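You operate a simulated robot arm through the tools that you are given. There is no shell and no other tool. Be economical: measure what you need, move in short steps, check, and stop when the job is done.

You are at the controls of a simulated robot arm. One attempt, no reset.

Task
Push the grey cushion back, dust the chair seat, press the cushion down.
Fine: cushion up to the backrest first; use the green brush and leave it on the seat. What is to be rubbed or washed off counts as gone when no trace of it is left.

Only the result counts: the job must be done as asked and must still hold three seconds after the hand-in. Knocking over, shifting, dropping, spilling or breaking anything else fails it.

Robot
A 6-joint arm with a two-finger parallel gripper, fixed in place. Base frame: the origin is at the foot of the arm, x ahead of it, y to its left, z up. Readings come in mm, degrees, newtons and seconds.
With the tool pointing down near the work surface it reaches from about 140 to 420 mm from the base axis. Its first joint turns from -66.0 to 66.0 degrees. Payload 2.7 kg.
The tool frame sits at the grasp point between the pads (the TCP): z along the fingers, y along the line on which they close. The tips reach 23 mm beyond it. Largest opening 94 mm; finger width 38, thickness 10; the body of the gripper, 54 by 96 mm, starts 39 mm behind the TCP.
Orientation is told as [roll, pitch, yaw] about the base's x, y, z axes, in that order, counted from this pose: with the fingers straight down and closing along the base's y, the tool's x points along the base's -x, its y along +y and its z along -z.

Tools
- The arm moves only by the tool step_arm. Its argument "deltas" is a list of rows, each an object of numbers (a shift or turn left out is 0, a gripper value left out holds the last): "dx", "dy", "dz": the shift along the base's x, y, z in cm; "ax", "ay", "az": the turn, a rotation vector about the base's x, y, z in degrees; "gripper": the gripper command, from -1 (shut) to 1 (fully open), values between in proportion. In form: [{"dx": .., "dy": .., "dz": .., "ax": .., "ay": .., "az": .., "gripper": ..}, ...]. A call has 1 to 20 rows; each row is the pose to reach, as a shift and turn from the pose commanded when the call began. Rows are played at 5 a second. More than 50 mm and 8.6 degrees between two rows, or a gripper value outside its range, and nothing of the call is played. A pose out of reach is approached as far as the arm can. The call stops where the force on the tool passes 90 N (or 10 N more than at its start, if that is more) or the arm is blocked; 0.2 s more then pass. The fingers move at their own pace (about 45 mm/s each) and stop on an object; they squeeze with about 33 N. The grip force told is the motor's: it shows also when the fingers shut on nothing. Time passes only in rows, and 0.2 s behind the last, so rows that repeat a pose let the fingers close. The reply holds the time, the measured pose of the TCP, the force on the tool along the base axes, the opening and the grip force, in the units named above and with some noise, with the torque about the TCP (base axes, N m) and any sound that the robot's microphone picked up, and new pictures: "show" is both (left out), scene, wrist or none.
- Cameras (640 x 400 px; columns grow to the right, rows downward): "scene" is fixed at [29.8, -435.1, 1377.7]; the picture's right is [0.96, -0.30, 0.00], its down [-0.27, -0.88, -0.39] and it looks along [0.12, 0.37, -0.92] (base axes); focal length 242 px, centre (320, 200). "wrist" rides on the gripper at [86, 16, -75] in the tool frame; the picture's right is [-0.18, 0.98, 0.00], its down [-0.58, -0.11, -0.81] and it looks along [-0.79, -0.15, 0.59] (tool axes); focal length 243 px, centre (320, 200). There is no depth. A picture from a camera that has moved, and an enlarged one, comes with that camera's place and axes in the base frame and with its lens. The place of the scene camera against the robot may be out by one fixed shift of up to 25 mm in any direction.
- inspect(camera, box): a new picture of the part [left, top, right, bottom] of that camera's present view, enlarged. No time passes.
- sign_off(): hands the job in; it is judged then, once.

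Go step by step. Nothing tells you positions but the pictures and the camera data: compare them with the known pose of the tool, close in by small moves and look again before you grip or let go. The budget is 120 turns and 200 pictures, counting those below and the enlarged ones. Unless the task says otherwise, let go and move clear before handing in, and close with one line.

The tools are called after ">>>" by a JSON object that holds its "op" and its "data". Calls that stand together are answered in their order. step_arm: Moves the arm, as the interface text tells. Its arguments: {"type":"object","properties":{"deltas":{"type":"array","items":{"type":"object","properties":{"dx":{"type":"number"},"dy":{"type":"number"},"dz":{"type":"number"},"ax":{"type":"number"},"ay":{"type":"number"},"az":{"type":"number"},"gripper":{"type":"number"}}}},"show":{"type":"string","enum":["both","scene","wrist","none"]}},"required":["deltas"]} The other tools are called the same way: inspect (camera, box) takes an enlarged picture of a part of a camera's view; sign_off () hands the job in.

At the start:

```text
clock: 0.0
tcp_pos: [465.3, -12.4, 815.9]
ee_rot: [0.1, -0.1, 0.0]
force: [-0.1, -0.3, -0.6]
torque: [0.01, -0.03, -0.02]
opening: 93.8
grip_force: 0.2
```

scene: 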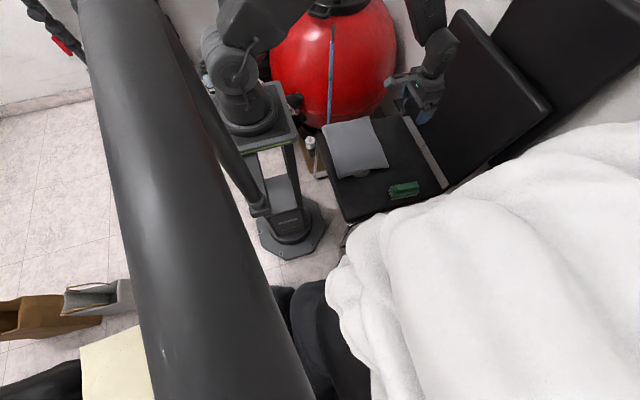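
wrist: 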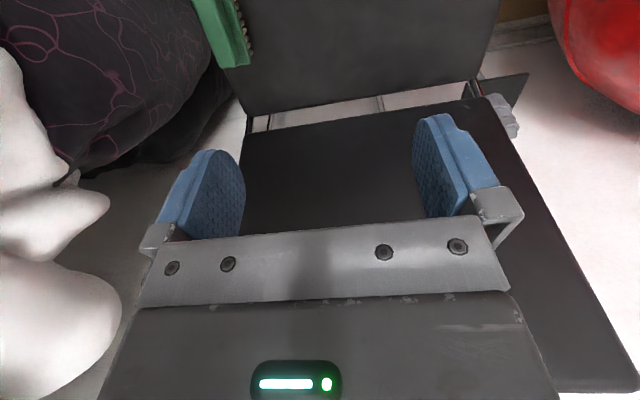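

I see a chair seat with a grey cushion and a green brush on it, and the backrest further out in x. I'll enlarge the scene to measure.

>>> {"op": "inspect", "data": {"camera": "scene", "box": [290, 80, 480, 230]}}

>>> {"op": "inspect", "data": {"camera": "wrist", "box": [0, 0, 640, 400]}}

```text
2.67 times, centred on (385, 155) of scene
camera zoom: at [29.8, -435.1, 1377.7], right [0.96, -0.3, 0.0], down [-0.27, -0.88, -0.39], along [0.12, 0.37, -0.92], focal length 645 px, centre (147, 320)
```

zoom: 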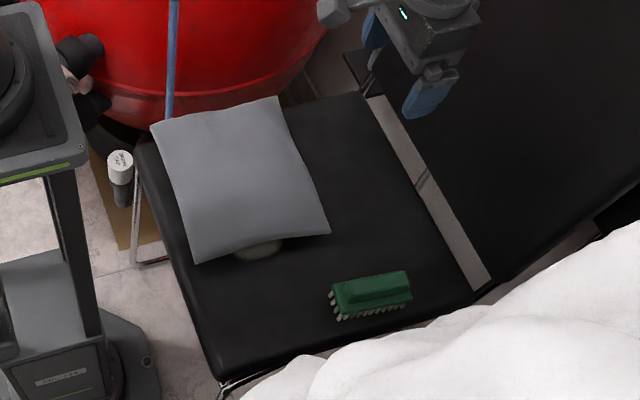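

```text
1.00 times, centred on (320, 200) of wrist (not enlarged: the box is as wide or as high as the picture)
camera zoom: at [379.3, 3.7, 890.3], right [0.18, 0.98, 0.0], down [0.58, -0.11, 0.81], along [0.79, -0.15, -0.59], focal length 243 px, centre (320, 200)
```

zoom: 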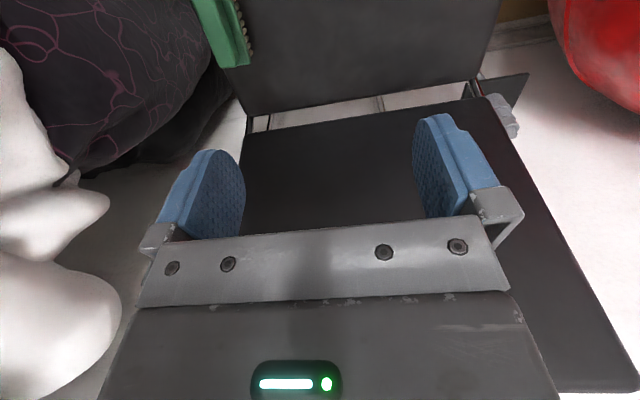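

Rough triangulation:
- Seat top: z about 490, x 218–640, y -199 to 230.
- Cushion: x 240–465, y -28 to 236.
- Brush: near (473, -144), with its long side along x.

There is a pale dust patch at the cushion's -y edge. I'll move to a point in front of the cushion, staying high, and look.

>>> {"op": "step_arm", "data": {"deltas": [{"dx": -4, "dy": 1.5, "dz": -1.5}, {"dx": -8, "dy": 3, "dz": -3}, {"dx": -12, "dy": 5, "dz": -5}, {"dx": -16, "dy": 7, "dz": -7}, {"dx": -20, "dy": 9, "dz": -9}, {"dx": -24, "dy": 11, "dz": -11}, {"dx": -27, "dy": 11.7, "dz": -13.5}, {"dx": -27, "dy": 11.7, "dz": -16}]}}

```text
clock: 1.8
tcp_pos: [212.8, 82.2, 676.4]
ee_rot: [-5.1, -2.4, 1.2]
force: [-0.7, 0.0, 0.1]
torque: [-0.05, 0.02, -0.01]
opening: 93.9
grip_force: 0.0
out of reach, approached as far as the arm can: row 6, 7, 8
camera wrist: at [122.4, 102.3, 745.6], right [0.17, 0.98, -0.08], down [0.55, -0.03, 0.84], along [0.82, -0.18, -0.54], focal length 243 px, centre (320, 200)
```

scene: 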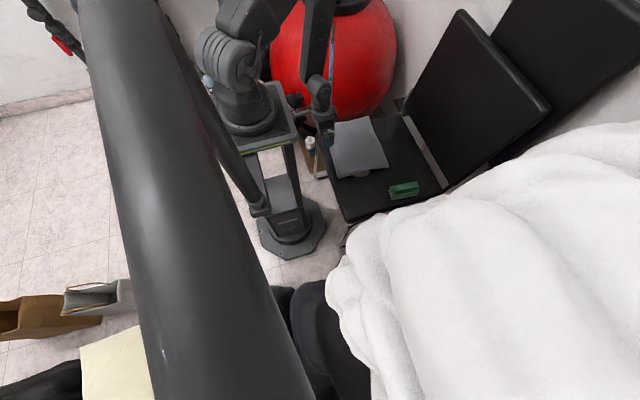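
wrist: 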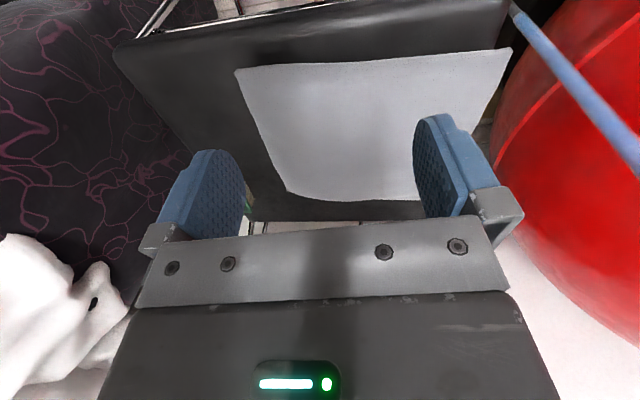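

Both views put the cushion's front edge at x≈238, with its corners at z≈510. The last target was too close in at that height, so I'll lower further, still above the cushion, and check the pose.

>>> {"op": "step_arm", "data": {"deltas": [{"dz": -3}, {"dz": -6}, {"dz": -8}, {"dz": -8}, {"dz": -8}]}}

```text
clock: 3.0
tcp_pos: [211.5, 81.9, 597.5]
ee_rot: [-5.1, -2.5, 1.0]
force: [0.4, -0.1, 0.5]
torque: [0.02, 0.01, -0.01]
opening: 93.9
grip_force: 0.0
camera wrist: at [122.3, 103.0, 665.9], right [0.17, 0.98, -0.08], down [0.55, -0.03, 0.84], along [0.82, -0.19, -0.54], focal length 243 px, centre (320, 200)
```

scene: 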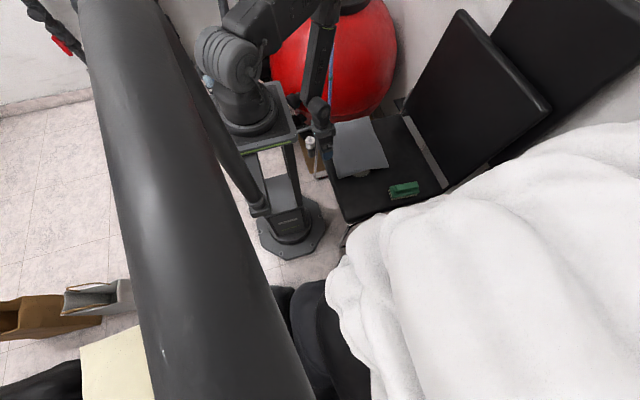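
wrist: 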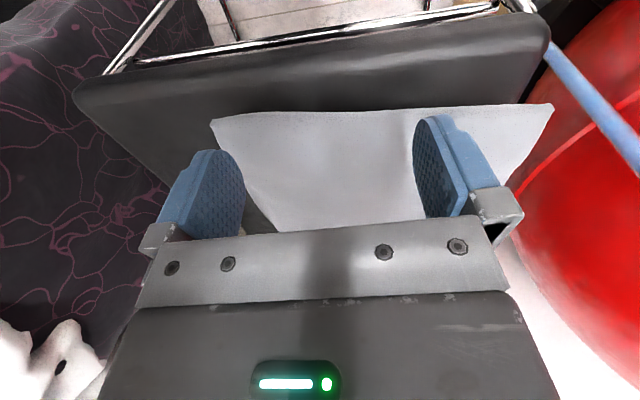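

The arm settled at (211, 82, 597), slightly tilted. I'll square it up, centre on y≈104 and lower a bit.

>>> {"op": "step_arm", "data": {"deltas": [{"dx": -0.3, "dy": 1, "dz": -2, "ax": 2.5, "ay": 1.2, "az": -0.5}, {"dx": -1, "dy": 2.2, "dz": -4, "ax": 5.1, "ay": 2.5, "az": -1}, {"dx": -1, "dy": 2.2, "dz": -6.3, "ax": 5.1, "ay": 2.5, "az": -1}, {"dx": -1, "dy": 2.2, "dz": -6.3, "ax": 5.1, "ay": 2.5, "az": -1}]}}

```text
clock: 4.0
tcp_pos: [202.7, 101.7, 534.3]
ee_rot: [-0.1, -0.1, -0.2]
force: [0.3, 0.0, 0.9]
torque: [0.01, 0.0, 0.01]
opening: 94.1
grip_force: 0.0
camera wrist: at [116.6, 118.8, 608.1], right [0.19, 0.98, 0.0], down [0.58, -0.11, 0.81], along [0.79, -0.15, -0.59], focal length 243 px, centre (320, 200)
```

scene: 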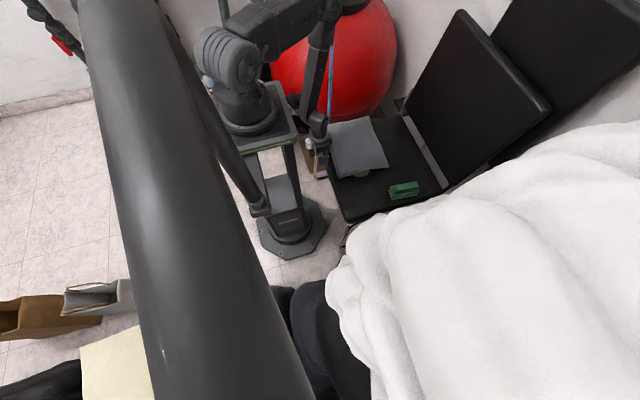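
wrist: 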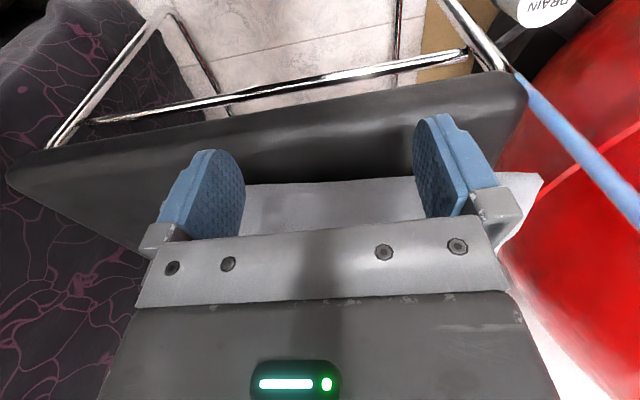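

I'm in front of the cushion at (203, 102, 534). I'll lower about 15 mm and start a short push to see how the force builds.

>>> {"op": "step_arm", "data": {"deltas": [{"dz": -0.8}, {"dz": -1.6}, {"dz": -1.6}, {"dx": 1, "dz": -1.6}, {"dx": 2, "dz": -1.6}, {"dx": 3, "dz": -1.6}, {"dx": 4, "dz": -1.6}]}}

>>> {"op": "inspect", "data": {"camera": "scene", "box": [290, 80, 480, 230]}}

```text
clock: 5.6
tcp_pos: [244.2, 103.0, 517.4]
ee_rot: [0.1, 0.0, -0.1]
force: [-0.9, 0.8, 0.3]
torque: [0.04, -0.03, -0.04]
opening: 93.8
grip_force: 0.0
camera wrist: at [157.5, 118.8, 592.4], right [0.19, 0.98, 0.0], down [0.58, -0.11, 0.81], along [0.79, -0.15, -0.59], focal length 243 px, centre (320, 200)
```

scene: 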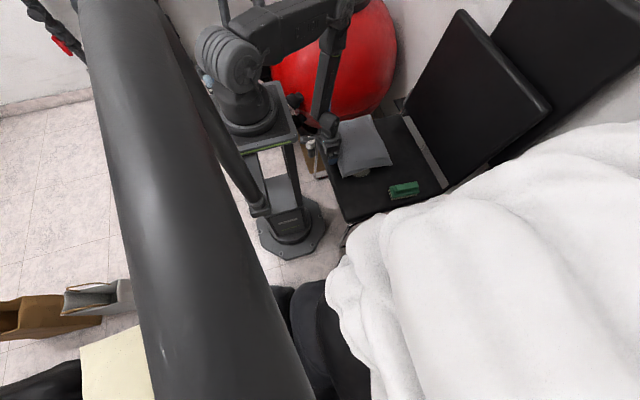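
wrist: 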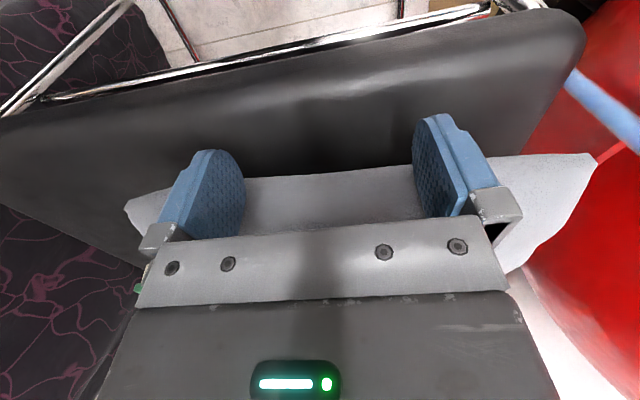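

```text
2.67 times, centred on (385, 155) of scene
camera zoom: at [29.7, -435.1, 1377.7], right [0.96, -0.3, 0.0], down [-0.27, -0.88, -0.39], along [0.12, 0.37, -0.92], focal length 645 px, centre (147, 320)
```

zoom: 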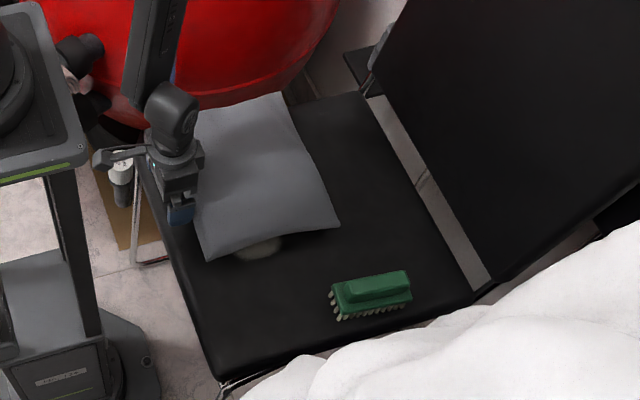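

The cushion slides at almost no force, and the move so far shifted it about 20 mm. I'll keep pushing in stages.

>>> {"op": "step_arm", "data": {"deltas": [{"dx": 1.2}, {"dx": 2.4}, {"dx": 3.6}, {"dx": 4.8}, {"dx": 6}, {"dx": 7.2}, {"dx": 8.4}, {"dx": 9.6}]}}

>>> {"op": "inspect", "data": {"camera": "scene", "box": [290, 80, 480, 230]}}

```text
clock: 7.4
tcp_pos: [338.4, 102.2, 517.4]
ee_rot: [0.0, 0.0, -0.2]
force: [-1.7, 0.6, 0.9]
torque: [0.01, -0.02, 0.03]
opening: 93.7
grip_force: 0.1
camera wrist: at [252.9, 119.2, 592.4], right [0.19, 0.98, 0.0], down [0.58, -0.11, 0.81], along [0.79, -0.15, -0.59], focal length 243 px, centre (320, 200)
```

scene: 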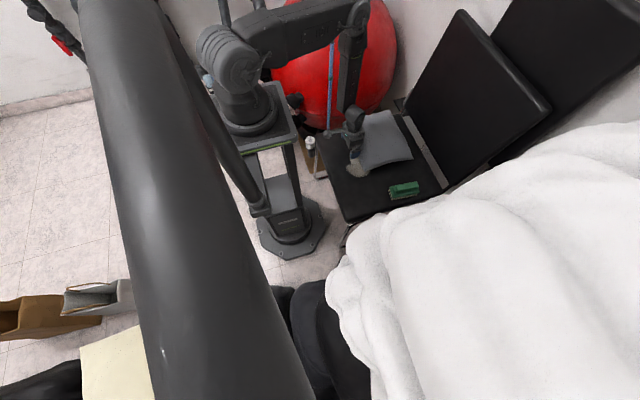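
wrist: 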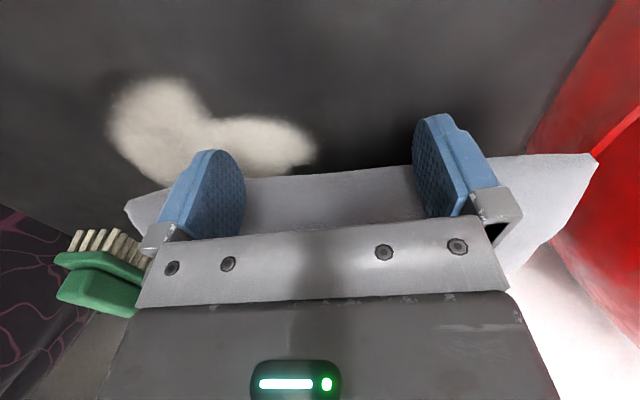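

```text
2.67 times, centred on (385, 155) of scene
camera zoom: at [29.7, -435.1, 1377.7], right [0.96, -0.3, 0.0], down [-0.27, -0.88, -0.39], along [0.12, 0.37, -0.92], focal length 645 px, centre (147, 320)
```

zoom: 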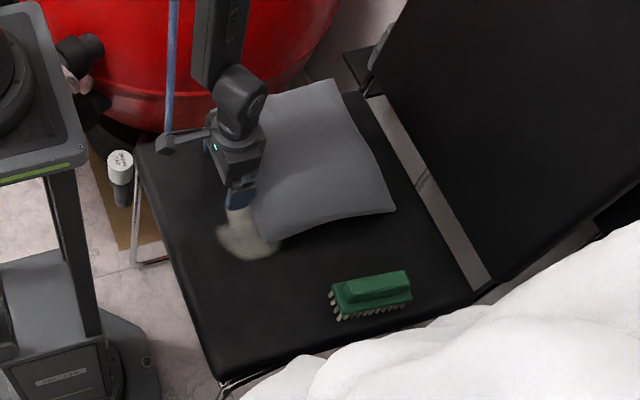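

The dust patch (pale, two lobes) is now exposed in front of the cushion. The cushion's rear edge is at x≈572, so about 70 mm remains.

>>> {"op": "step_arm", "data": {"deltas": [{"dx": 1}, {"dx": 2}, {"dx": 3}, {"dx": 4}, {"dx": 5}, {"dx": 5.5}]}}

>>> {"op": "inspect", "data": {"camera": "scene", "box": [290, 80, 480, 230]}}

```text
clock: 8.8
tcp_pos: [393.5, 101.7, 519.2]
ee_rot: [-0.1, 0.0, -0.2]
force: [-1.7, 0.5, 0.3]
torque: [0.02, -0.02, 0.01]
opening: 94.0
grip_force: 0.0
camera wrist: at [308.2, 118.5, 593.1], right [0.19, 0.98, 0.0], down [0.58, -0.11, 0.81], along [0.79, -0.15, -0.59], focal length 243 px, centre (320, 200)
```

scene: 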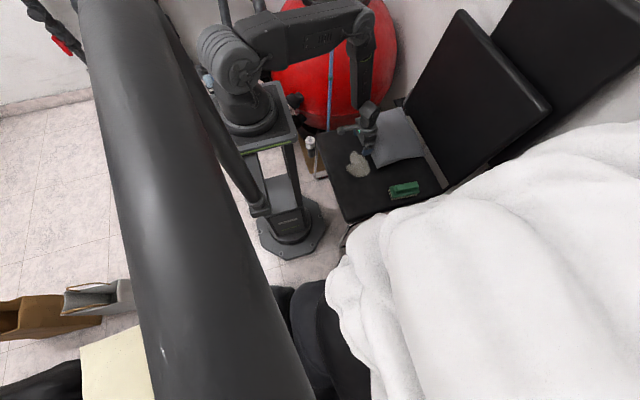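
wrist: 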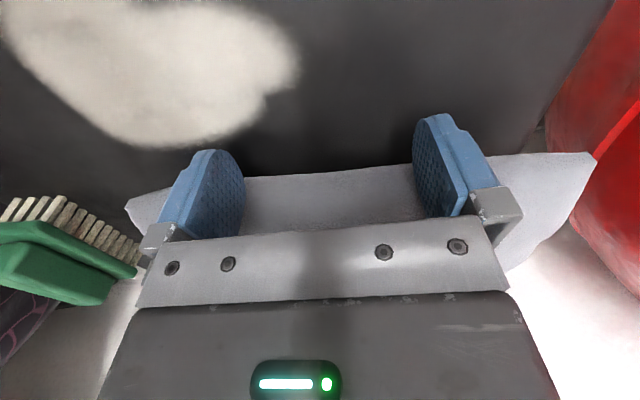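

```text
2.67 times, centred on (385, 155) of scene
camera zoom: at [29.7, -435.1, 1377.7], right [0.96, -0.3, 0.0], down [-0.27, -0.88, -0.39], along [0.12, 0.37, -0.92], focal length 645 px, centre (147, 320)
```

zoom: 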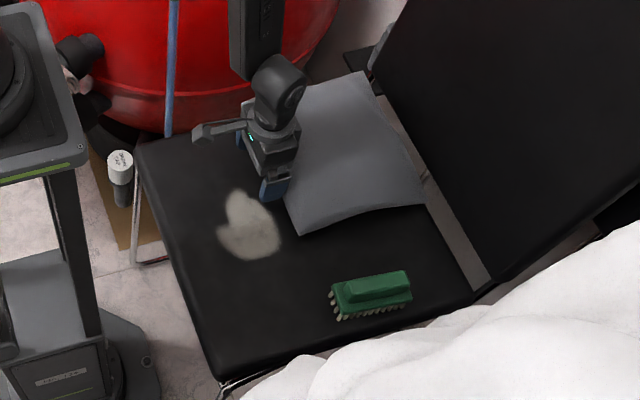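

About 25 mm more to go, and the arm is near its reach limit. I'll push in small steps and watch the force for contact with the backrest.

>>> {"op": "step_arm", "data": {"deltas": [{"dx": 0.6}, {"dx": 1.2}, {"dx": 1.8}, {"dx": 2.4}, {"dx": 2.8}]}}

>>> {"op": "inspect", "data": {"camera": "scene", "box": [350, 90, 450, 170]}}

```text
clock: 9.9
tcp_pos: [410.4, 102.3, 516.9]
ee_rot: [-0.5, 1.7, 0.1]
force: [-26.1, 6.9, 22.4]
torque: [1.63, -0.33, 0.27]
opening: 94.3
grip_force: 0.0
stopped in row 5: the force on the tool passed its limit at 97 N (the readings are from after the stop); the commanded pose is now the measured one
camera wrist: at [325.6, 119.1, 594.2], right [0.18, 0.98, -0.01], down [0.61, -0.1, 0.79], along [0.77, -0.15, -0.61], focal length 243 px, centre (320, 200)
```

scene: 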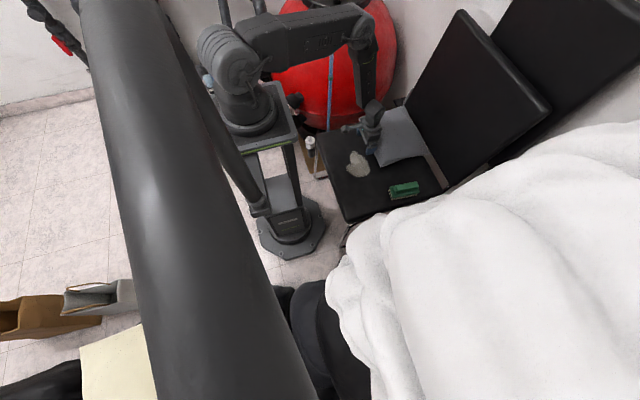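
wrist: 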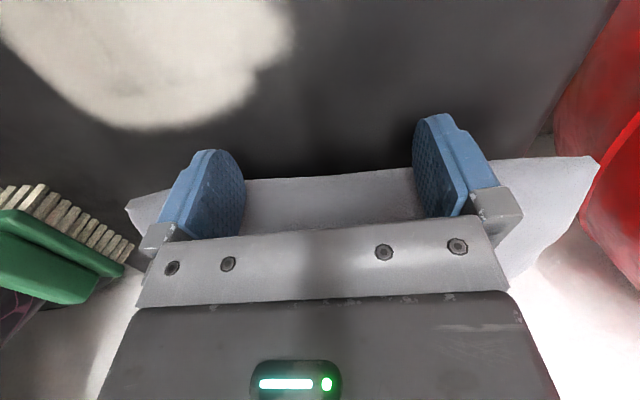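

```text
5.00 times, centred on (400, 130) of scene
camera zoom: at [29.2, -435.1, 1377.7], right [0.96, -0.3, 0.0], down [-0.27, -0.88, -0.39], along [0.12, 0.37, -0.92], focal length 1210 px, centre (-80, 550)
```

zoom: 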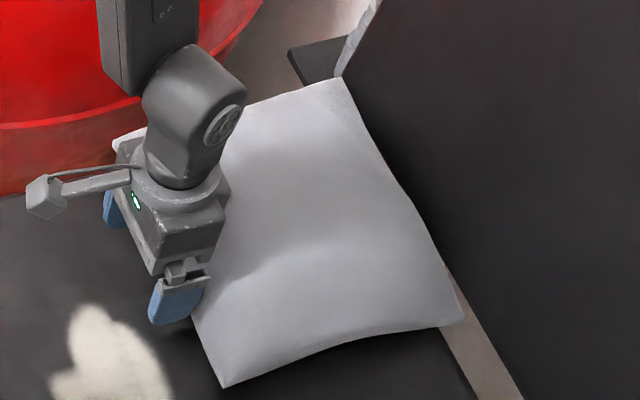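

The cushion hit the backrest firmly and its rear edge touches it. I'll back off, lift clear and check that it stays.

>>> {"op": "step_arm", "data": {"deltas": [{"dx": -0.8}, {"dx": -2, "ay": -1.7}, {"dx": -4, "ay": -1.7}, {"dx": -4, "dz": 4, "ay": -1.7}, {"dx": -6, "dz": 8, "dy": -3, "ay": -1.7}, {"dx": -8, "dz": 12, "dy": -6, "ay": -1.7}]}}

>>> {"op": "inspect", "data": {"camera": "scene", "box": [310, 90, 450, 220]}}

```text
refused: row 5 steps farther than a row can; nothing moved
```

```text
3.08 times, centred on (380, 155) of scene
camera zoom: at [29.2, -435.1, 1377.7], right [0.96, -0.3, 0.0], down [-0.27, -0.88, -0.39], along [0.12, 0.37, -0.92], focal length 744 px, centre (135, 338)
```

zoom: 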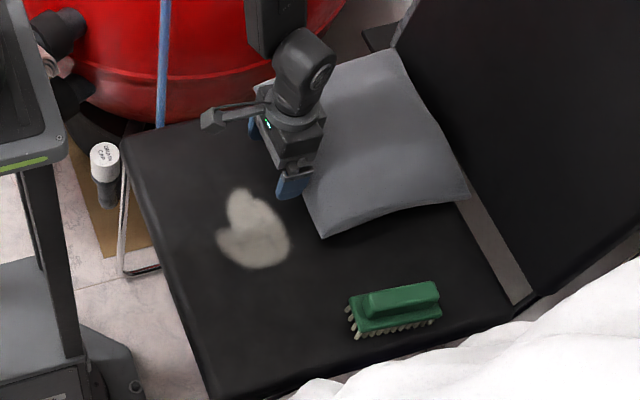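

That step was refused because one row was too long, so I'm redoing the retreat with smaller ones.

>>> {"op": "step_arm", "data": {"deltas": [{"dx": -0.8}, {"dx": -2, "ay": -1.7}, {"dx": -4, "ay": -1.7}, {"dx": -4, "dz": 4, "ay": -1.7}, {"dx": -5, "dz": 7, "dy": -2, "ay": -1.7}, {"dx": -6, "dz": 10, "dy": -5, "ay": -1.7}, {"dx": -6, "dz": 13, "dy": -8, "ay": -1.7}, {"dx": -6, "dz": 16, "dy": -11, "ay": -1.7}]}}

>>> {"op": "inspect", "data": {"camera": "scene", "box": [310, 90, 450, 220]}}

```text
clock: 11.7
tcp_pos: [355.7, -8.7, 678.7]
ee_rot: [-0.4, -0.6, -0.1]
force: [-0.6, -0.4, -0.4]
torque: [-0.03, 0.0, 0.04]
opening: 93.9
grip_force: 0.0
out of reach, approached as far as the arm can: row 7
camera wrist: at [269.0, 8.6, 751.5], right [0.19, 0.98, 0.0], down [0.57, -0.1, 0.81], along [0.8, -0.15, -0.58], focal length 243 px, centre (320, 200)
```

scene: 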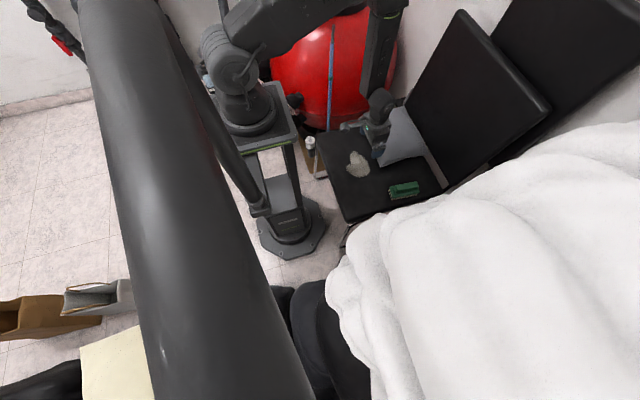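
wrist: 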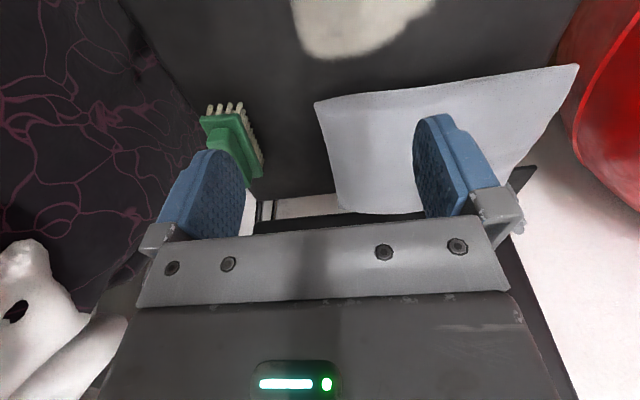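

```text
3.08 times, centred on (380, 155) of scene
camera zoom: at [29.8, -435.0, 1377.7], right [0.96, -0.3, 0.0], down [-0.27, -0.88, -0.39], along [0.12, 0.37, -0.92], focal length 744 px, centre (135, 338)
```

zoom: 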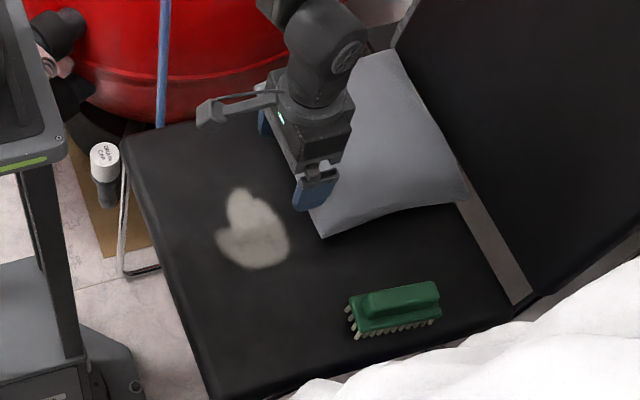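

The cushion stays against the backrest. The brush plate spans about x 415–529, y -176 to -110, yawed about -7.5°, bristles down. I'll move above its near end, tilted outward for reach, with the fingers a bit narrower.

>>> {"op": "step_arm", "data": {"deltas": [{"dx": 1.6, "dy": -3, "dz": 0, "ay": -3, "az": -1.5, "gripper": 0.6}, {"dx": 3.2, "dy": -6, "dz": 0, "ay": -6, "az": -3}, {"dx": 5, "dy": -9, "dz": -1, "ay": -9, "az": -4.5}, {"dx": 6.8, "dy": -12, "dz": -3, "ay": -12, "az": -6}, {"dx": 8, "dy": -12.9, "dz": -5.5, "ay": -15, "az": -7.5}, {"dx": 8, "dy": -12.9, "dz": -8, "ay": -15, "az": -7.5}, {"dx": 8, "dy": -12.9, "dz": -8, "ay": -15, "az": -7.5}]}}

>>> {"op": "inspect", "data": {"camera": "scene", "box": [340, 120, 460, 220]}}

```text
clock: 13.3
tcp_pos: [433.9, -137.1, 597.8]
ee_rot: [0.7, -15.5, -7.7]
force: [-0.6, 0.2, 0.0]
torque: [-0.02, -0.03, -0.01]
opening: 75.3
grip_force: 0.0
out of reach, approached as far as the arm can: row 1
camera wrist: at [333.1, -108.1, 646.8], right [0.3, 0.95, 0.06], down [0.32, -0.16, 0.93], along [0.9, -0.26, -0.36], focal length 243 px, centre (320, 200)
```

scene: 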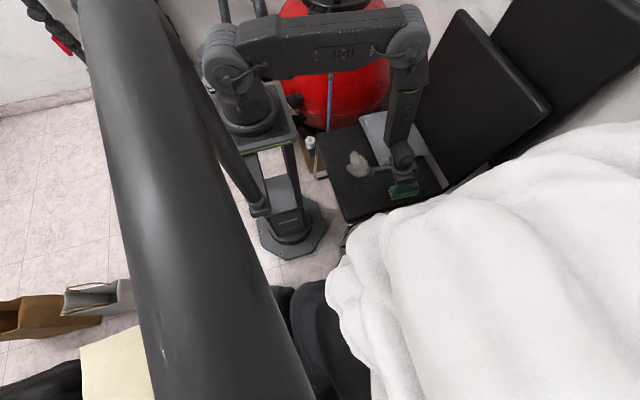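
wrist: 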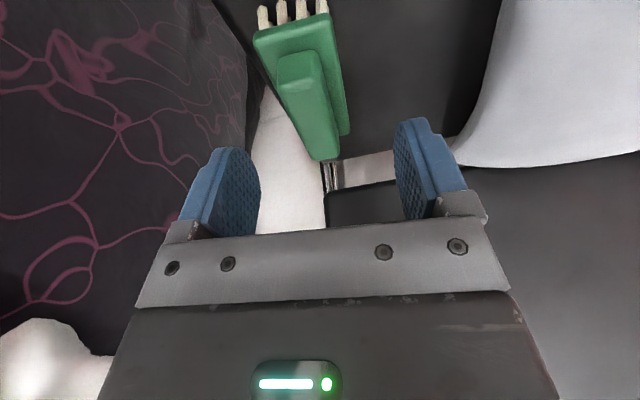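

```text
4.00 times, centred on (400, 170) of scene
camera zoom: at [29.8, -435.1, 1377.7], right [0.96, -0.3, 0.0], down [-0.27, -0.88, -0.39], along [0.12, 0.37, -0.92], focal length 968 px, centre (0, 320)
```

zoom: 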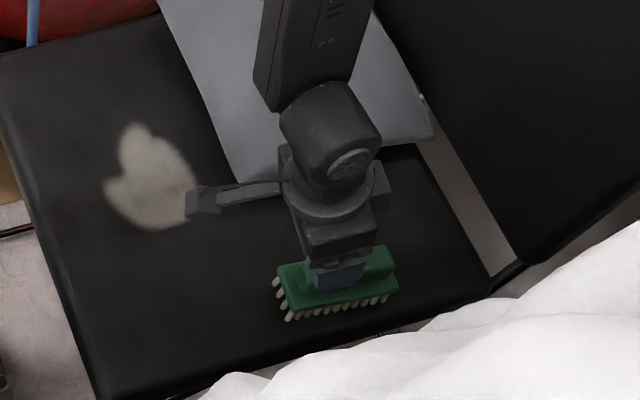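

I'm directly above the brush. Its centreline is near y≈-143 at x≈445, and the seat is at z≈485. I'll descend part way and check the alignment.

>>> {"op": "step_arm", "data": {"deltas": [{"dx": 0.5, "dy": -0.3, "dz": -1.5}, {"dx": 1.1, "dy": -0.6, "dz": -3}, {"dx": 1.1, "dy": -0.6, "dz": -4.5}, {"dx": 1.1, "dy": -0.6, "dz": -5}]}}

>>> {"op": "inspect", "data": {"camera": "scene", "box": [360, 150, 440, 210]}}

```text
clock: 14.3
tcp_pos: [444.2, -144.2, 548.1]
ee_rot: [0.6, -15.6, -7.7]
force: [-0.2, 0.0, -0.9]
torque: [-0.01, 0.01, -0.02]
opening: 75.1
grip_force: 0.0
camera wrist: at [344.7, -114.6, 597.0], right [0.3, 0.95, 0.06], down [0.32, -0.16, 0.93], along [0.9, -0.26, -0.36], focal length 243 px, centre (320, 200)
```

scene: 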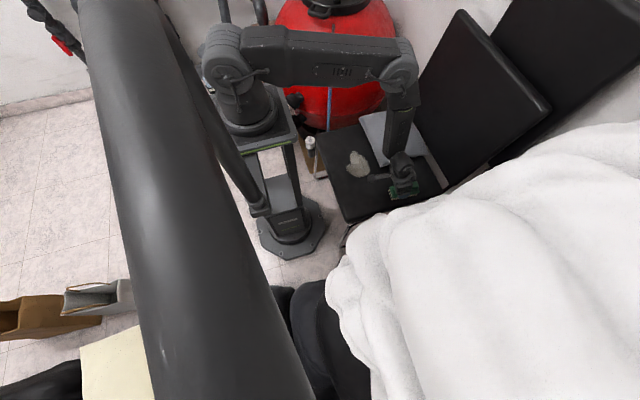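
wrist: 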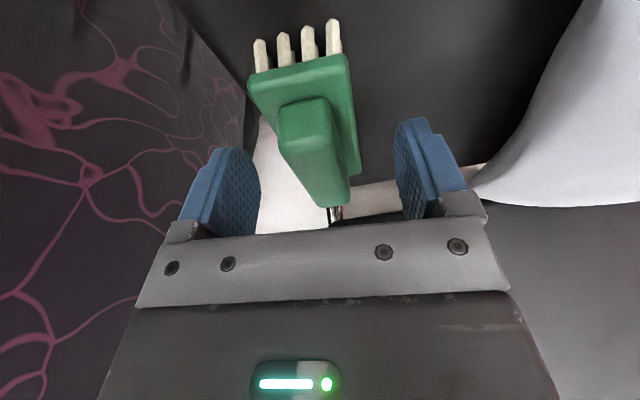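

```text
6.67 times, centred on (400, 180) of scene
camera zoom: at [29.8, -435.1, 1377.7], right [0.96, -0.3, 0.0], down [-0.27, -0.88, -0.39], along [0.12, 0.37, -0.92], focal length 1613 px, centre (-213, 333)
```

zoom: 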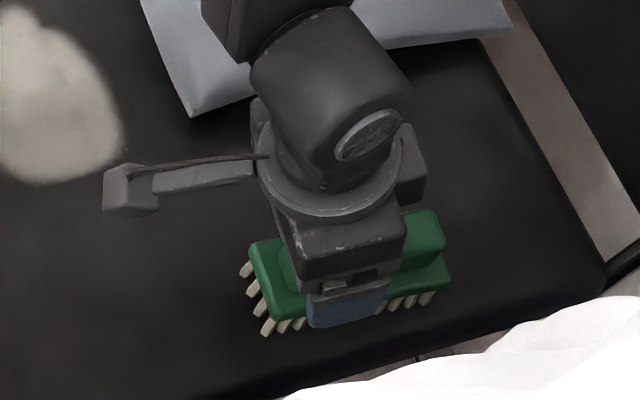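

The brush centre is about 5 mm to -y of the gripper centre. I'll correct that, lower to z≈522 and close.

>>> {"op": "step_arm", "data": {"deltas": [{"dy": -0.4, "dz": -0.5}, {"dy": -0.4, "dz": -1.5}, {"dy": -0.4, "dz": -2.5}, {"dy": -0.4, "dz": -2.5, "gripper": 0.2}, {"dy": -0.4, "dz": -2.5, "gripper": -0.2}, {"dy": -0.4, "dz": -2.5, "gripper": -0.6}, {"dy": -0.4, "dz": -2.5, "gripper": -1}, {"dy": -0.4, "dz": -2.5, "gripper": -1}, {"dy": -0.4, "dz": -2.5, "gripper": -1}]}}

>>> {"op": "inspect", "data": {"camera": "scene", "box": [360, 150, 440, 210]}}

```text
clock: 16.3
tcp_pos: [445.1, -146.4, 522.7]
ee_rot: [0.7, -15.6, -7.7]
force: [-0.4, 1.1, -0.8]
torque: [-0.02, 0.04, 0.01]
opening: 49.1
grip_force: 32.6
camera wrist: at [345.2, -117.2, 571.5], right [0.3, 0.95, 0.06], down [0.32, -0.16, 0.93], along [0.9, -0.26, -0.36], focal length 243 px, centre (320, 200)
```

scene: 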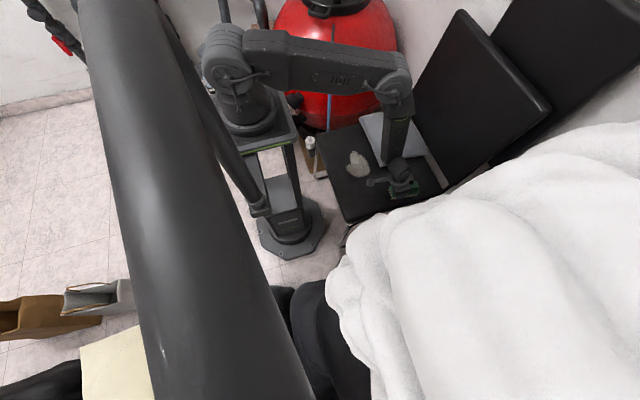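
wrist: 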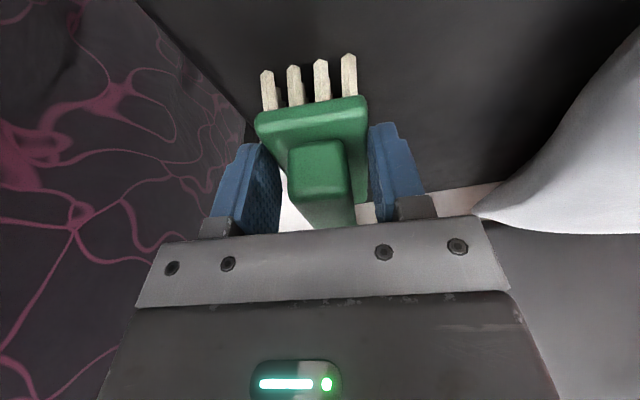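

```text
6.67 times, centred on (400, 180) of scene
camera zoom: at [29.8, -435.1, 1377.7], right [0.96, -0.3, 0.0], down [-0.27, -0.88, -0.39], along [0.12, 0.37, -0.92], focal length 1613 px, centre (-213, 333)
```

zoom: 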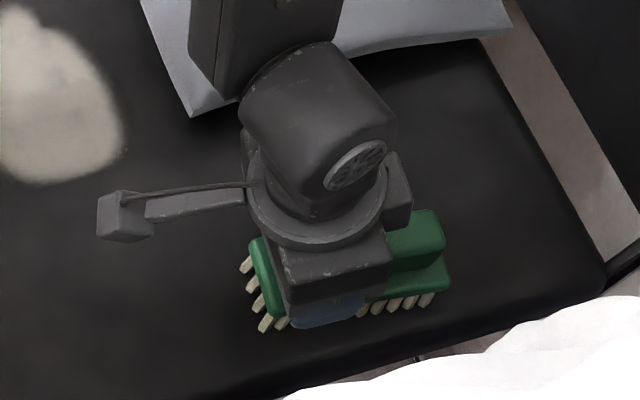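

The brush is gripped by its 49 mm plate. I'll pull it about 130 mm toward me, nearly on the seat, so I can regrip it at the centre with the tool vertical.

>>> {"op": "step_arm", "data": {"deltas": [{"dz": 0.3}, {"dx": -2, "dz": 0.3}, {"dx": -4, "dz": 0.3}, {"dx": -6, "dz": 0.3}, {"dx": -8, "dz": 0.3}, {"dx": -10, "dz": 0.3}, {"dx": -12, "dz": 0.3}, {"dx": -13, "dz": 0.3}, {"dx": -13, "dz": 0}]}}

>>> {"op": "inspect", "data": {"camera": "scene", "box": [320, 130, 440, 220]}}

```text
clock: 18.3
tcp_pos: [315.9, -144.8, 523.0]
ee_rot: [0.7, -15.7, -7.7]
force: [0.5, 1.5, -1.1]
torque: [-0.02, 0.06, -0.01]
opening: 49.1
grip_force: 32.8
camera wrist: at [214.4, -116.4, 571.6], right [0.3, 0.95, 0.06], down [0.32, -0.16, 0.93], along [0.9, -0.26, -0.36], focal length 243 px, centre (320, 200)
```

scene: 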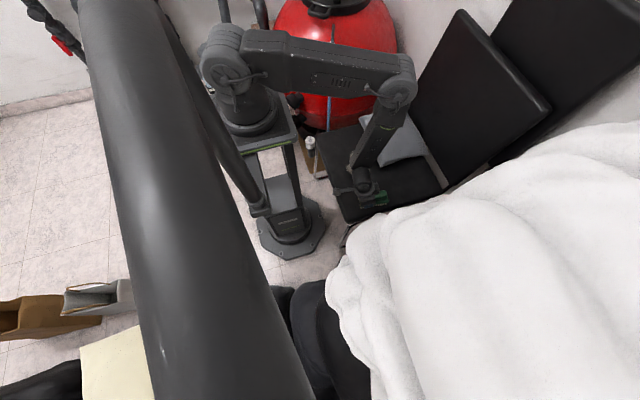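
wrist: 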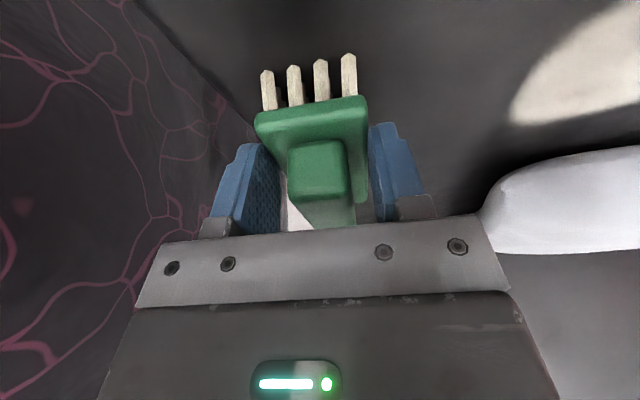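

```text
4.44 times, centred on (380, 175) of scene
camera zoom: at [29.8, -435.1, 1377.7], right [0.96, -0.3, 0.0], down [-0.27, -0.88, -0.39], along [0.12, 0.37, -0.92], focal length 1075 px, centre (53, 311)
```

zoom: 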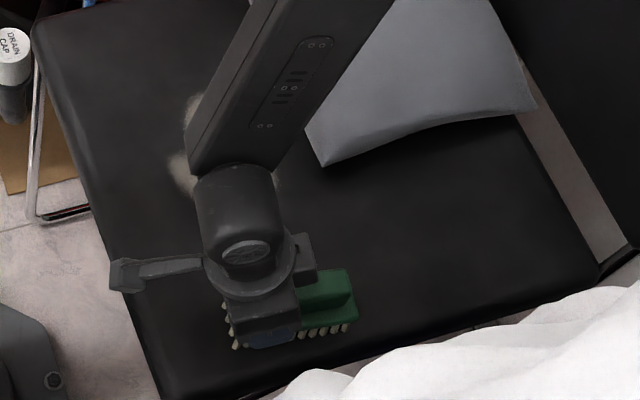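

I'll open, slide forward along the brush to its middle, straighten the tool, and close again.

>>> {"op": "step_arm", "data": {"deltas": [{"gripper": 0.45}, {"gripper": 0.45}, {"gripper": 0.45}, {"dx": 0.9, "dy": -0.1, "ay": 5}, {"dx": 1.8, "dy": -0.2, "ay": 10}, {"dx": 2.7, "dy": -0.35, "ay": 15.6, "dz": -0.2}, {"dx": 2.7, "dy": -0.35, "ay": 15.6, "dz": -0.2, "gripper": 0.1}, {"dx": 2.7, "dy": -0.35, "ay": 15.6, "dz": -0.2, "gripper": -0.5}, {"dx": 2.7, "dy": -0.35, "ay": 15.6, "dz": -0.2, "gripper": -1}, {"dx": 2.7, "dy": -0.35, "ay": 15.6, "dz": -0.2, "gripper": -1}]}}

>>> {"op": "inspect", "data": {"camera": "scene", "box": [320, 130, 440, 220]}}

```text
clock: 20.5
tcp_pos: [338.6, -143.6, 521.3]
ee_rot: [-0.5, -2.9, -7.4]
force: [0.0, 0.3, 0.7]
torque: [0.07, 0.05, -0.03]
opening: 49.2
grip_force: 32.9
out of reach, approached as far as the arm can: row 6, 7, 8, 9, 10
camera wrist: at [251.4, -114.5, 591.9], right [0.31, 0.95, 0.0], down [0.52, -0.17, 0.84], along [0.8, -0.26, -0.55], focal length 243 px, centre (320, 200)
```

scene: 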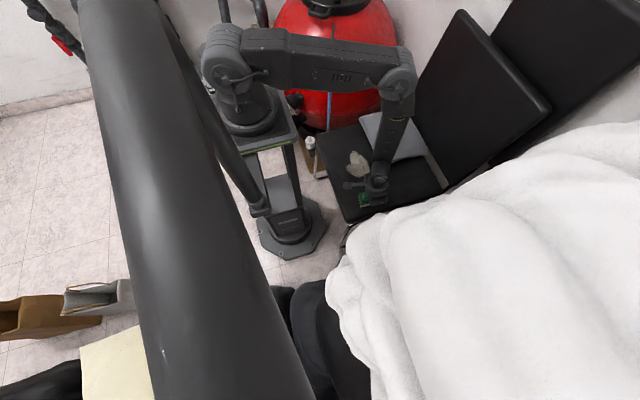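
wrist: 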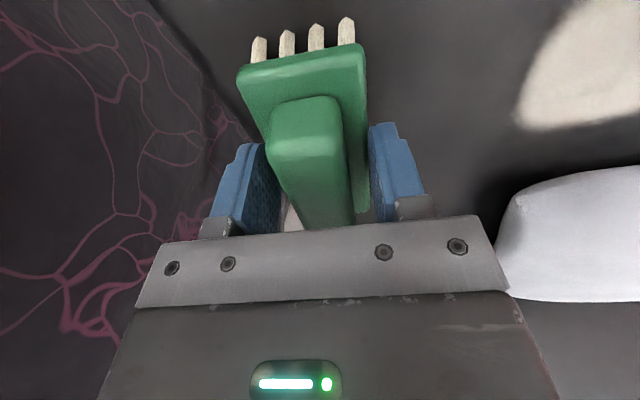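

```text
4.44 times, centred on (380, 175) of scene
camera zoom: at [29.8, -435.1, 1377.7], right [0.96, -0.3, 0.0], down [-0.27, -0.88, -0.39], along [0.12, 0.37, -0.92], focal length 1075 px, centre (53, 311)
```

zoom: 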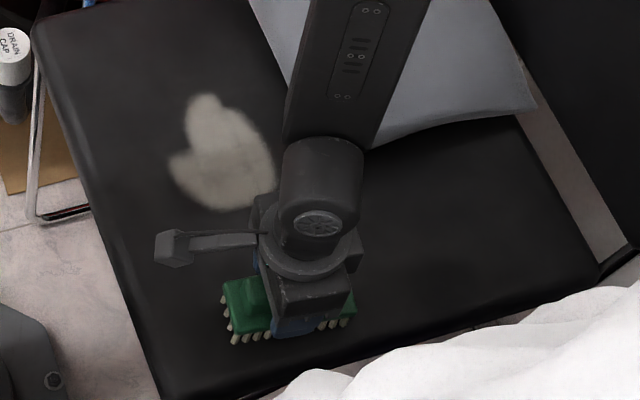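

Regripped centrally. The dust spans about x 295–390, y -30 to 105, and the brush covers x 285–400 at this x, so I can sweep along y. First a light press to judge contact.

>>> {"op": "step_arm", "data": {"deltas": [{"dz": -0.1}, {"dz": -0.2}, {"dz": -0.3}, {"dz": -0.3, "dy": 1}, {"dz": -0.3, "dy": 2}], "show": "none"}}

```text
clock: 21.7
tcp_pos: [339.3, -121.5, 520.0]
ee_rot: [-0.5, -3.3, -7.5]
force: [1.4, -3.5, 10.7]
torque: [-0.19, -0.88, -0.25]
opening: 49.5
grip_force: 32.7
```

Bristle contact is good at about 10 N. Now I'll sweep across the dust toward +y.

>>> {"op": "step_arm", "data": {"deltas": [{"dy": 2}, {"dy": 4}, {"dy": 6}, {"dy": 8}, {"dy": 10}, {"dy": 12}, {"dy": 14}, {"dy": 16}, {"dy": 18}, {"dy": 20}, {"dy": 22}, {"dy": 24}, {"dy": 26}]}}

>>> {"op": "inspect", "data": {"camera": "scene", "box": [310, 100, 450, 210]}}

```text
clock: 24.5
tcp_pos: [313.2, 113.7, 519.6]
ee_rot: [-0.1, -4.7, -7.3]
force: [3.0, 4.2, 13.8]
torque: [0.46, 0.53, -0.21]
opening: 49.2
grip_force: 33.1
out of reach, approached as far as the arm can: row 8, 9, 10, 11, 12, 13
camera wrist: at [223.5, 141.9, 587.1], right [0.31, 0.95, 0.01], down [0.5, -0.17, 0.85], along [0.81, -0.25, -0.52], focal length 243 px, centre (320, 200)
```

scene: 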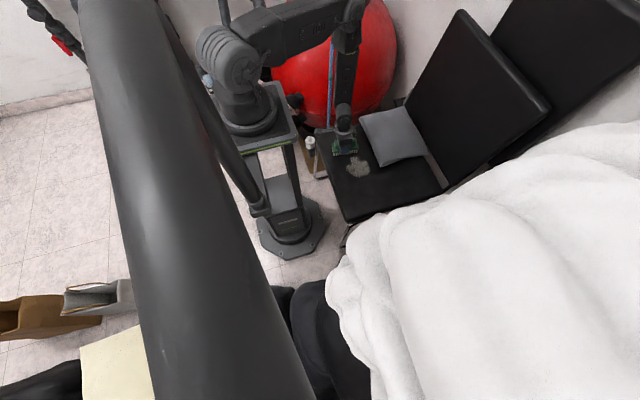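
wrist: 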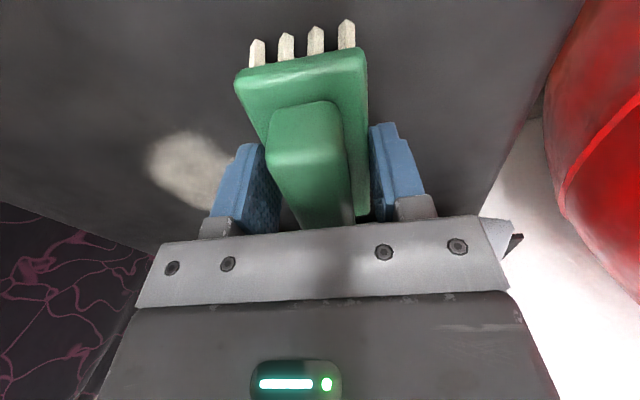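

```text
3.64 times, centred on (380, 155) of scene
camera zoom: at [29.7, -435.0, 1377.7], right [0.96, -0.3, 0.0], down [-0.27, -0.88, -0.39], along [0.12, 0.37, -0.92], focal length 880 px, centre (102, 364)
```

zoom: 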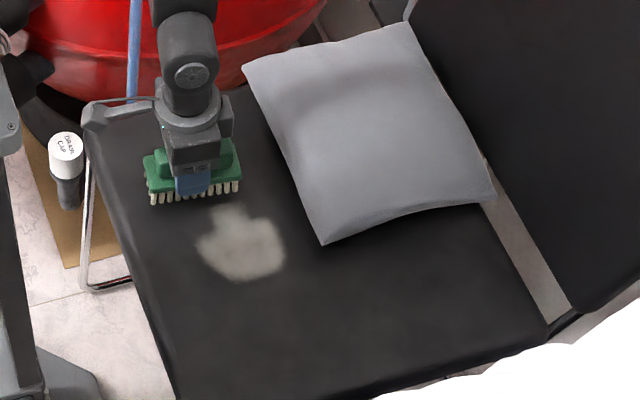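

One pass thinned the dust and changed its shape, so more strokes are needed. The brush drifted to x≈313 from a wrist limit, so I'll square the yaw and sweep back and forth at x≈338.

>>> {"op": "step_arm", "data": {"deltas": [{"dx": 1, "dy": -1, "az": 3.5, "dz": -0.1}, {"dx": 2.5, "dy": -2, "az": 7.3, "dz": -0.1}, {"dx": 2.5, "dy": -4, "az": 7.3, "dz": -0.1}, {"dx": 2.5, "dy": -6, "az": 7.3, "dz": -0.1}, {"dx": 2.5, "dy": -8, "az": 7.3, "dz": -0.1}, {"dx": 2.5, "dy": -10, "az": 7.3, "dz": -0.1}, {"dx": 2.5, "dy": -12, "az": 7.3, "dz": -0.1}, {"dx": 2.5, "dy": -14, "az": 7.3, "dz": -0.1}, {"dx": 2.5, "dy": -16, "az": 7.3, "dz": -0.1}, {"dx": 2.5, "dy": -18, "az": 7.3, "dz": -0.1}, {"dx": 2.5, "dy": -16, "az": 7.3, "dz": -0.1}, {"dx": 2.5, "dy": -14, "az": 7.3, "dz": -0.1}, {"dx": 2.5, "dy": -12, "az": 7.3, "dz": -0.1}, {"dx": 2.5, "dy": -10, "az": 7.3, "dz": -0.1}, {"dx": 2.5, "dy": -8, "az": 7.3, "dz": -0.1}, {"dx": 2.5, "dy": -6, "az": 7.3, "dz": -0.1}, {"dx": 2.5, "dy": -4, "az": 7.3, "dz": -0.1}, {"dx": 2.5, "dy": -2, "az": 7.3, "dz": -0.1}, {"dx": 2.5, "dy": 0, "az": 7.3, "dz": -0.1}, {"dx": 2.5, "dy": 2, "az": 7.3, "dz": -0.1}]}}

>>> {"op": "inspect", "data": {"camera": "scene", "box": [310, 100, 450, 210]}}

```text
clock: 28.7
tcp_pos: [323.2, 118.8, 514.9]
ee_rot: [0.7, -3.3, -0.2]
force: [1.3, -0.2, -1.6]
torque: [-0.01, 0.01, 0.0]
opening: 49.1
grip_force: 32.8
out of reach, approached as far as the arm can: row 1, 2, 3, 4, 5, 6, 7, 8, 10, 12, 13, 14, 15, 16, 17, 18, 19, 20
camera wrist: at [232.4, 135.1, 584.2], right [0.19, 0.98, 0.02], down [0.53, -0.12, 0.84], along [0.83, -0.15, -0.55], focal length 243 px, centre (320, 200)
```

scene: 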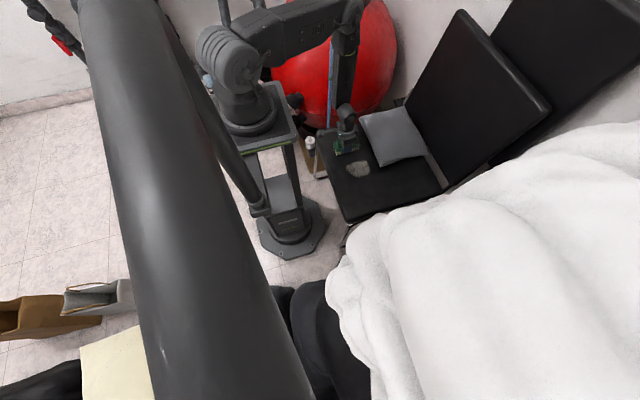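
wrist: 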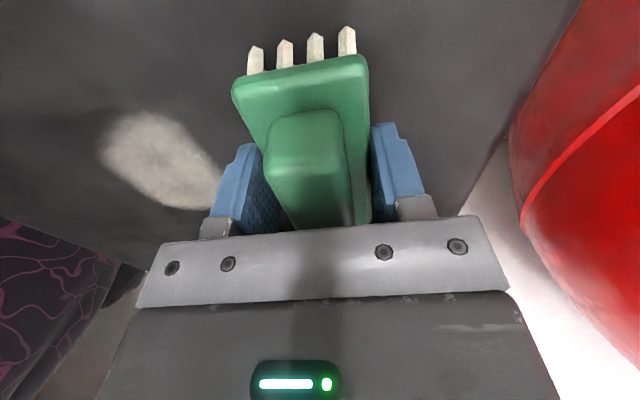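

```text
3.64 times, centred on (380, 155) of scene
camera zoom: at [29.8, -435.1, 1377.7], right [0.96, -0.3, 0.0], down [-0.27, -0.88, -0.39], along [0.12, 0.37, -0.92], focal length 880 px, centre (102, 364)
```

zoom: 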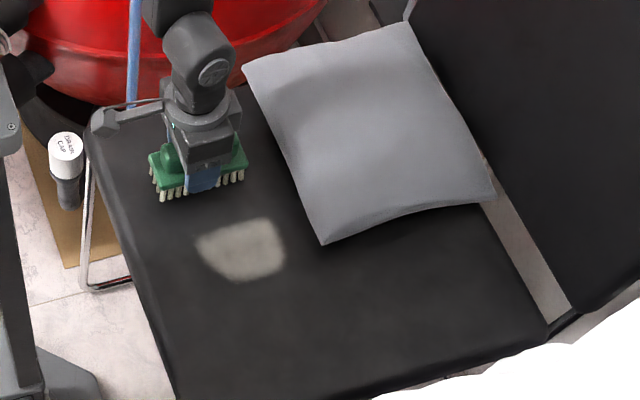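

The brush works where it is pressed, but near vertical the wrist sits close to a singular pose and drifts. I'll set the brush down and regrip it tilted about 15° outward, where the motion was clean.

>>> {"op": "step_arm", "data": {"deltas": [{"gripper": 0.4}, {"gripper": 0.4}, {"dz": 0.3, "ay": -4, "gripper": 0.4}, {"dz": 0.6, "ay": -8, "gripper": 0.4}, {"dz": 0.7, "ay": -12, "gripper": 0.4}, {"dz": 0.7, "ay": -12, "gripper": 0.4}]}}

>>> {"op": "inspect", "data": {"camera": "scene", "box": [310, 100, 430, 190]}}

```text
clock: 30.1
tcp_pos: [323.6, 120.4, 521.0]
ee_rot: [-0.4, -15.1, -0.2]
force: [-0.2, -1.1, -0.1]
torque: [-0.02, -0.01, 0.03]
opening: 65.7
grip_force: 0.0
camera wrist: at [220.7, 137.6, 570.2], right [0.18, 0.98, 0.04], down [0.35, -0.1, 0.93], along [0.92, -0.15, -0.36], focal length 243 px, centre (320, 200)
```

scene: 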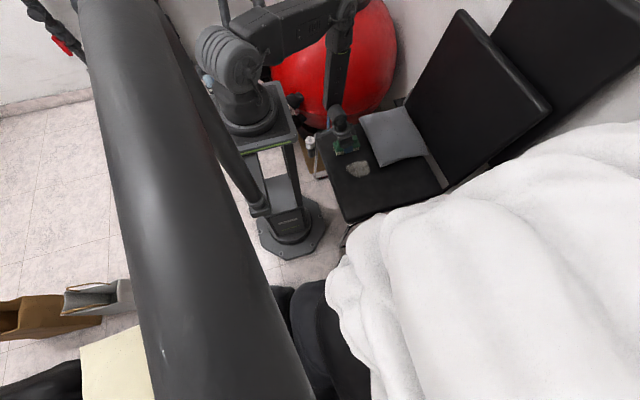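
wrist: 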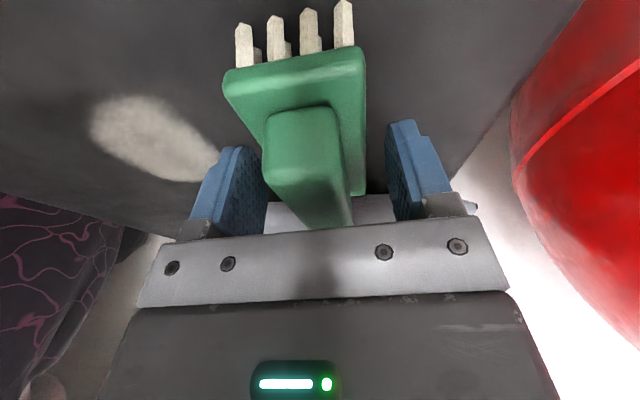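

```text
4.44 times, centred on (370, 145) of scene
camera zoom: at [29.8, -435.1, 1377.7], right [0.96, -0.3, 0.0], down [-0.27, -0.88, -0.39], along [0.12, 0.37, -0.92], focal length 1075 px, centre (98, 444)
```

zoom: 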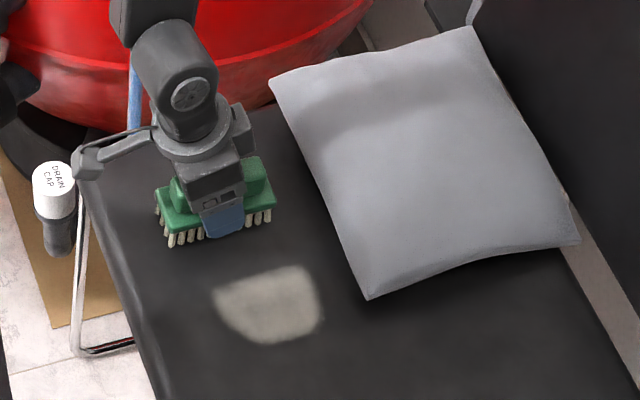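

The tilted pose is clean. I'll close, pull toward the remaining dust (x 300–400, y -40 to 45) at x≈348, and sweep with a slight press.

>>> {"op": "step_arm", "data": {"deltas": [{"gripper": 0}, {"gripper": -1}, {"gripper": -1}, {"gripper": -1}, {"dz": -0.2, "dx": 1.2, "dy": -1.5}, {"dz": -0.3, "dx": 2.4, "dy": -3}, {"dz": -0.3, "dx": 2.4, "dy": -4.5}, {"dz": -0.3, "dx": 2.4, "dy": -6}], "show": "none"}}

```text
clock: 31.9
tcp_pos: [347.8, 59.5, 518.8]
ee_rot: [-0.4, -15.2, -0.1]
force: [1.7, 6.7, 19.2]
torque: [0.22, -0.72, 0.22]
opening: 49.3
grip_force: 32.6
```

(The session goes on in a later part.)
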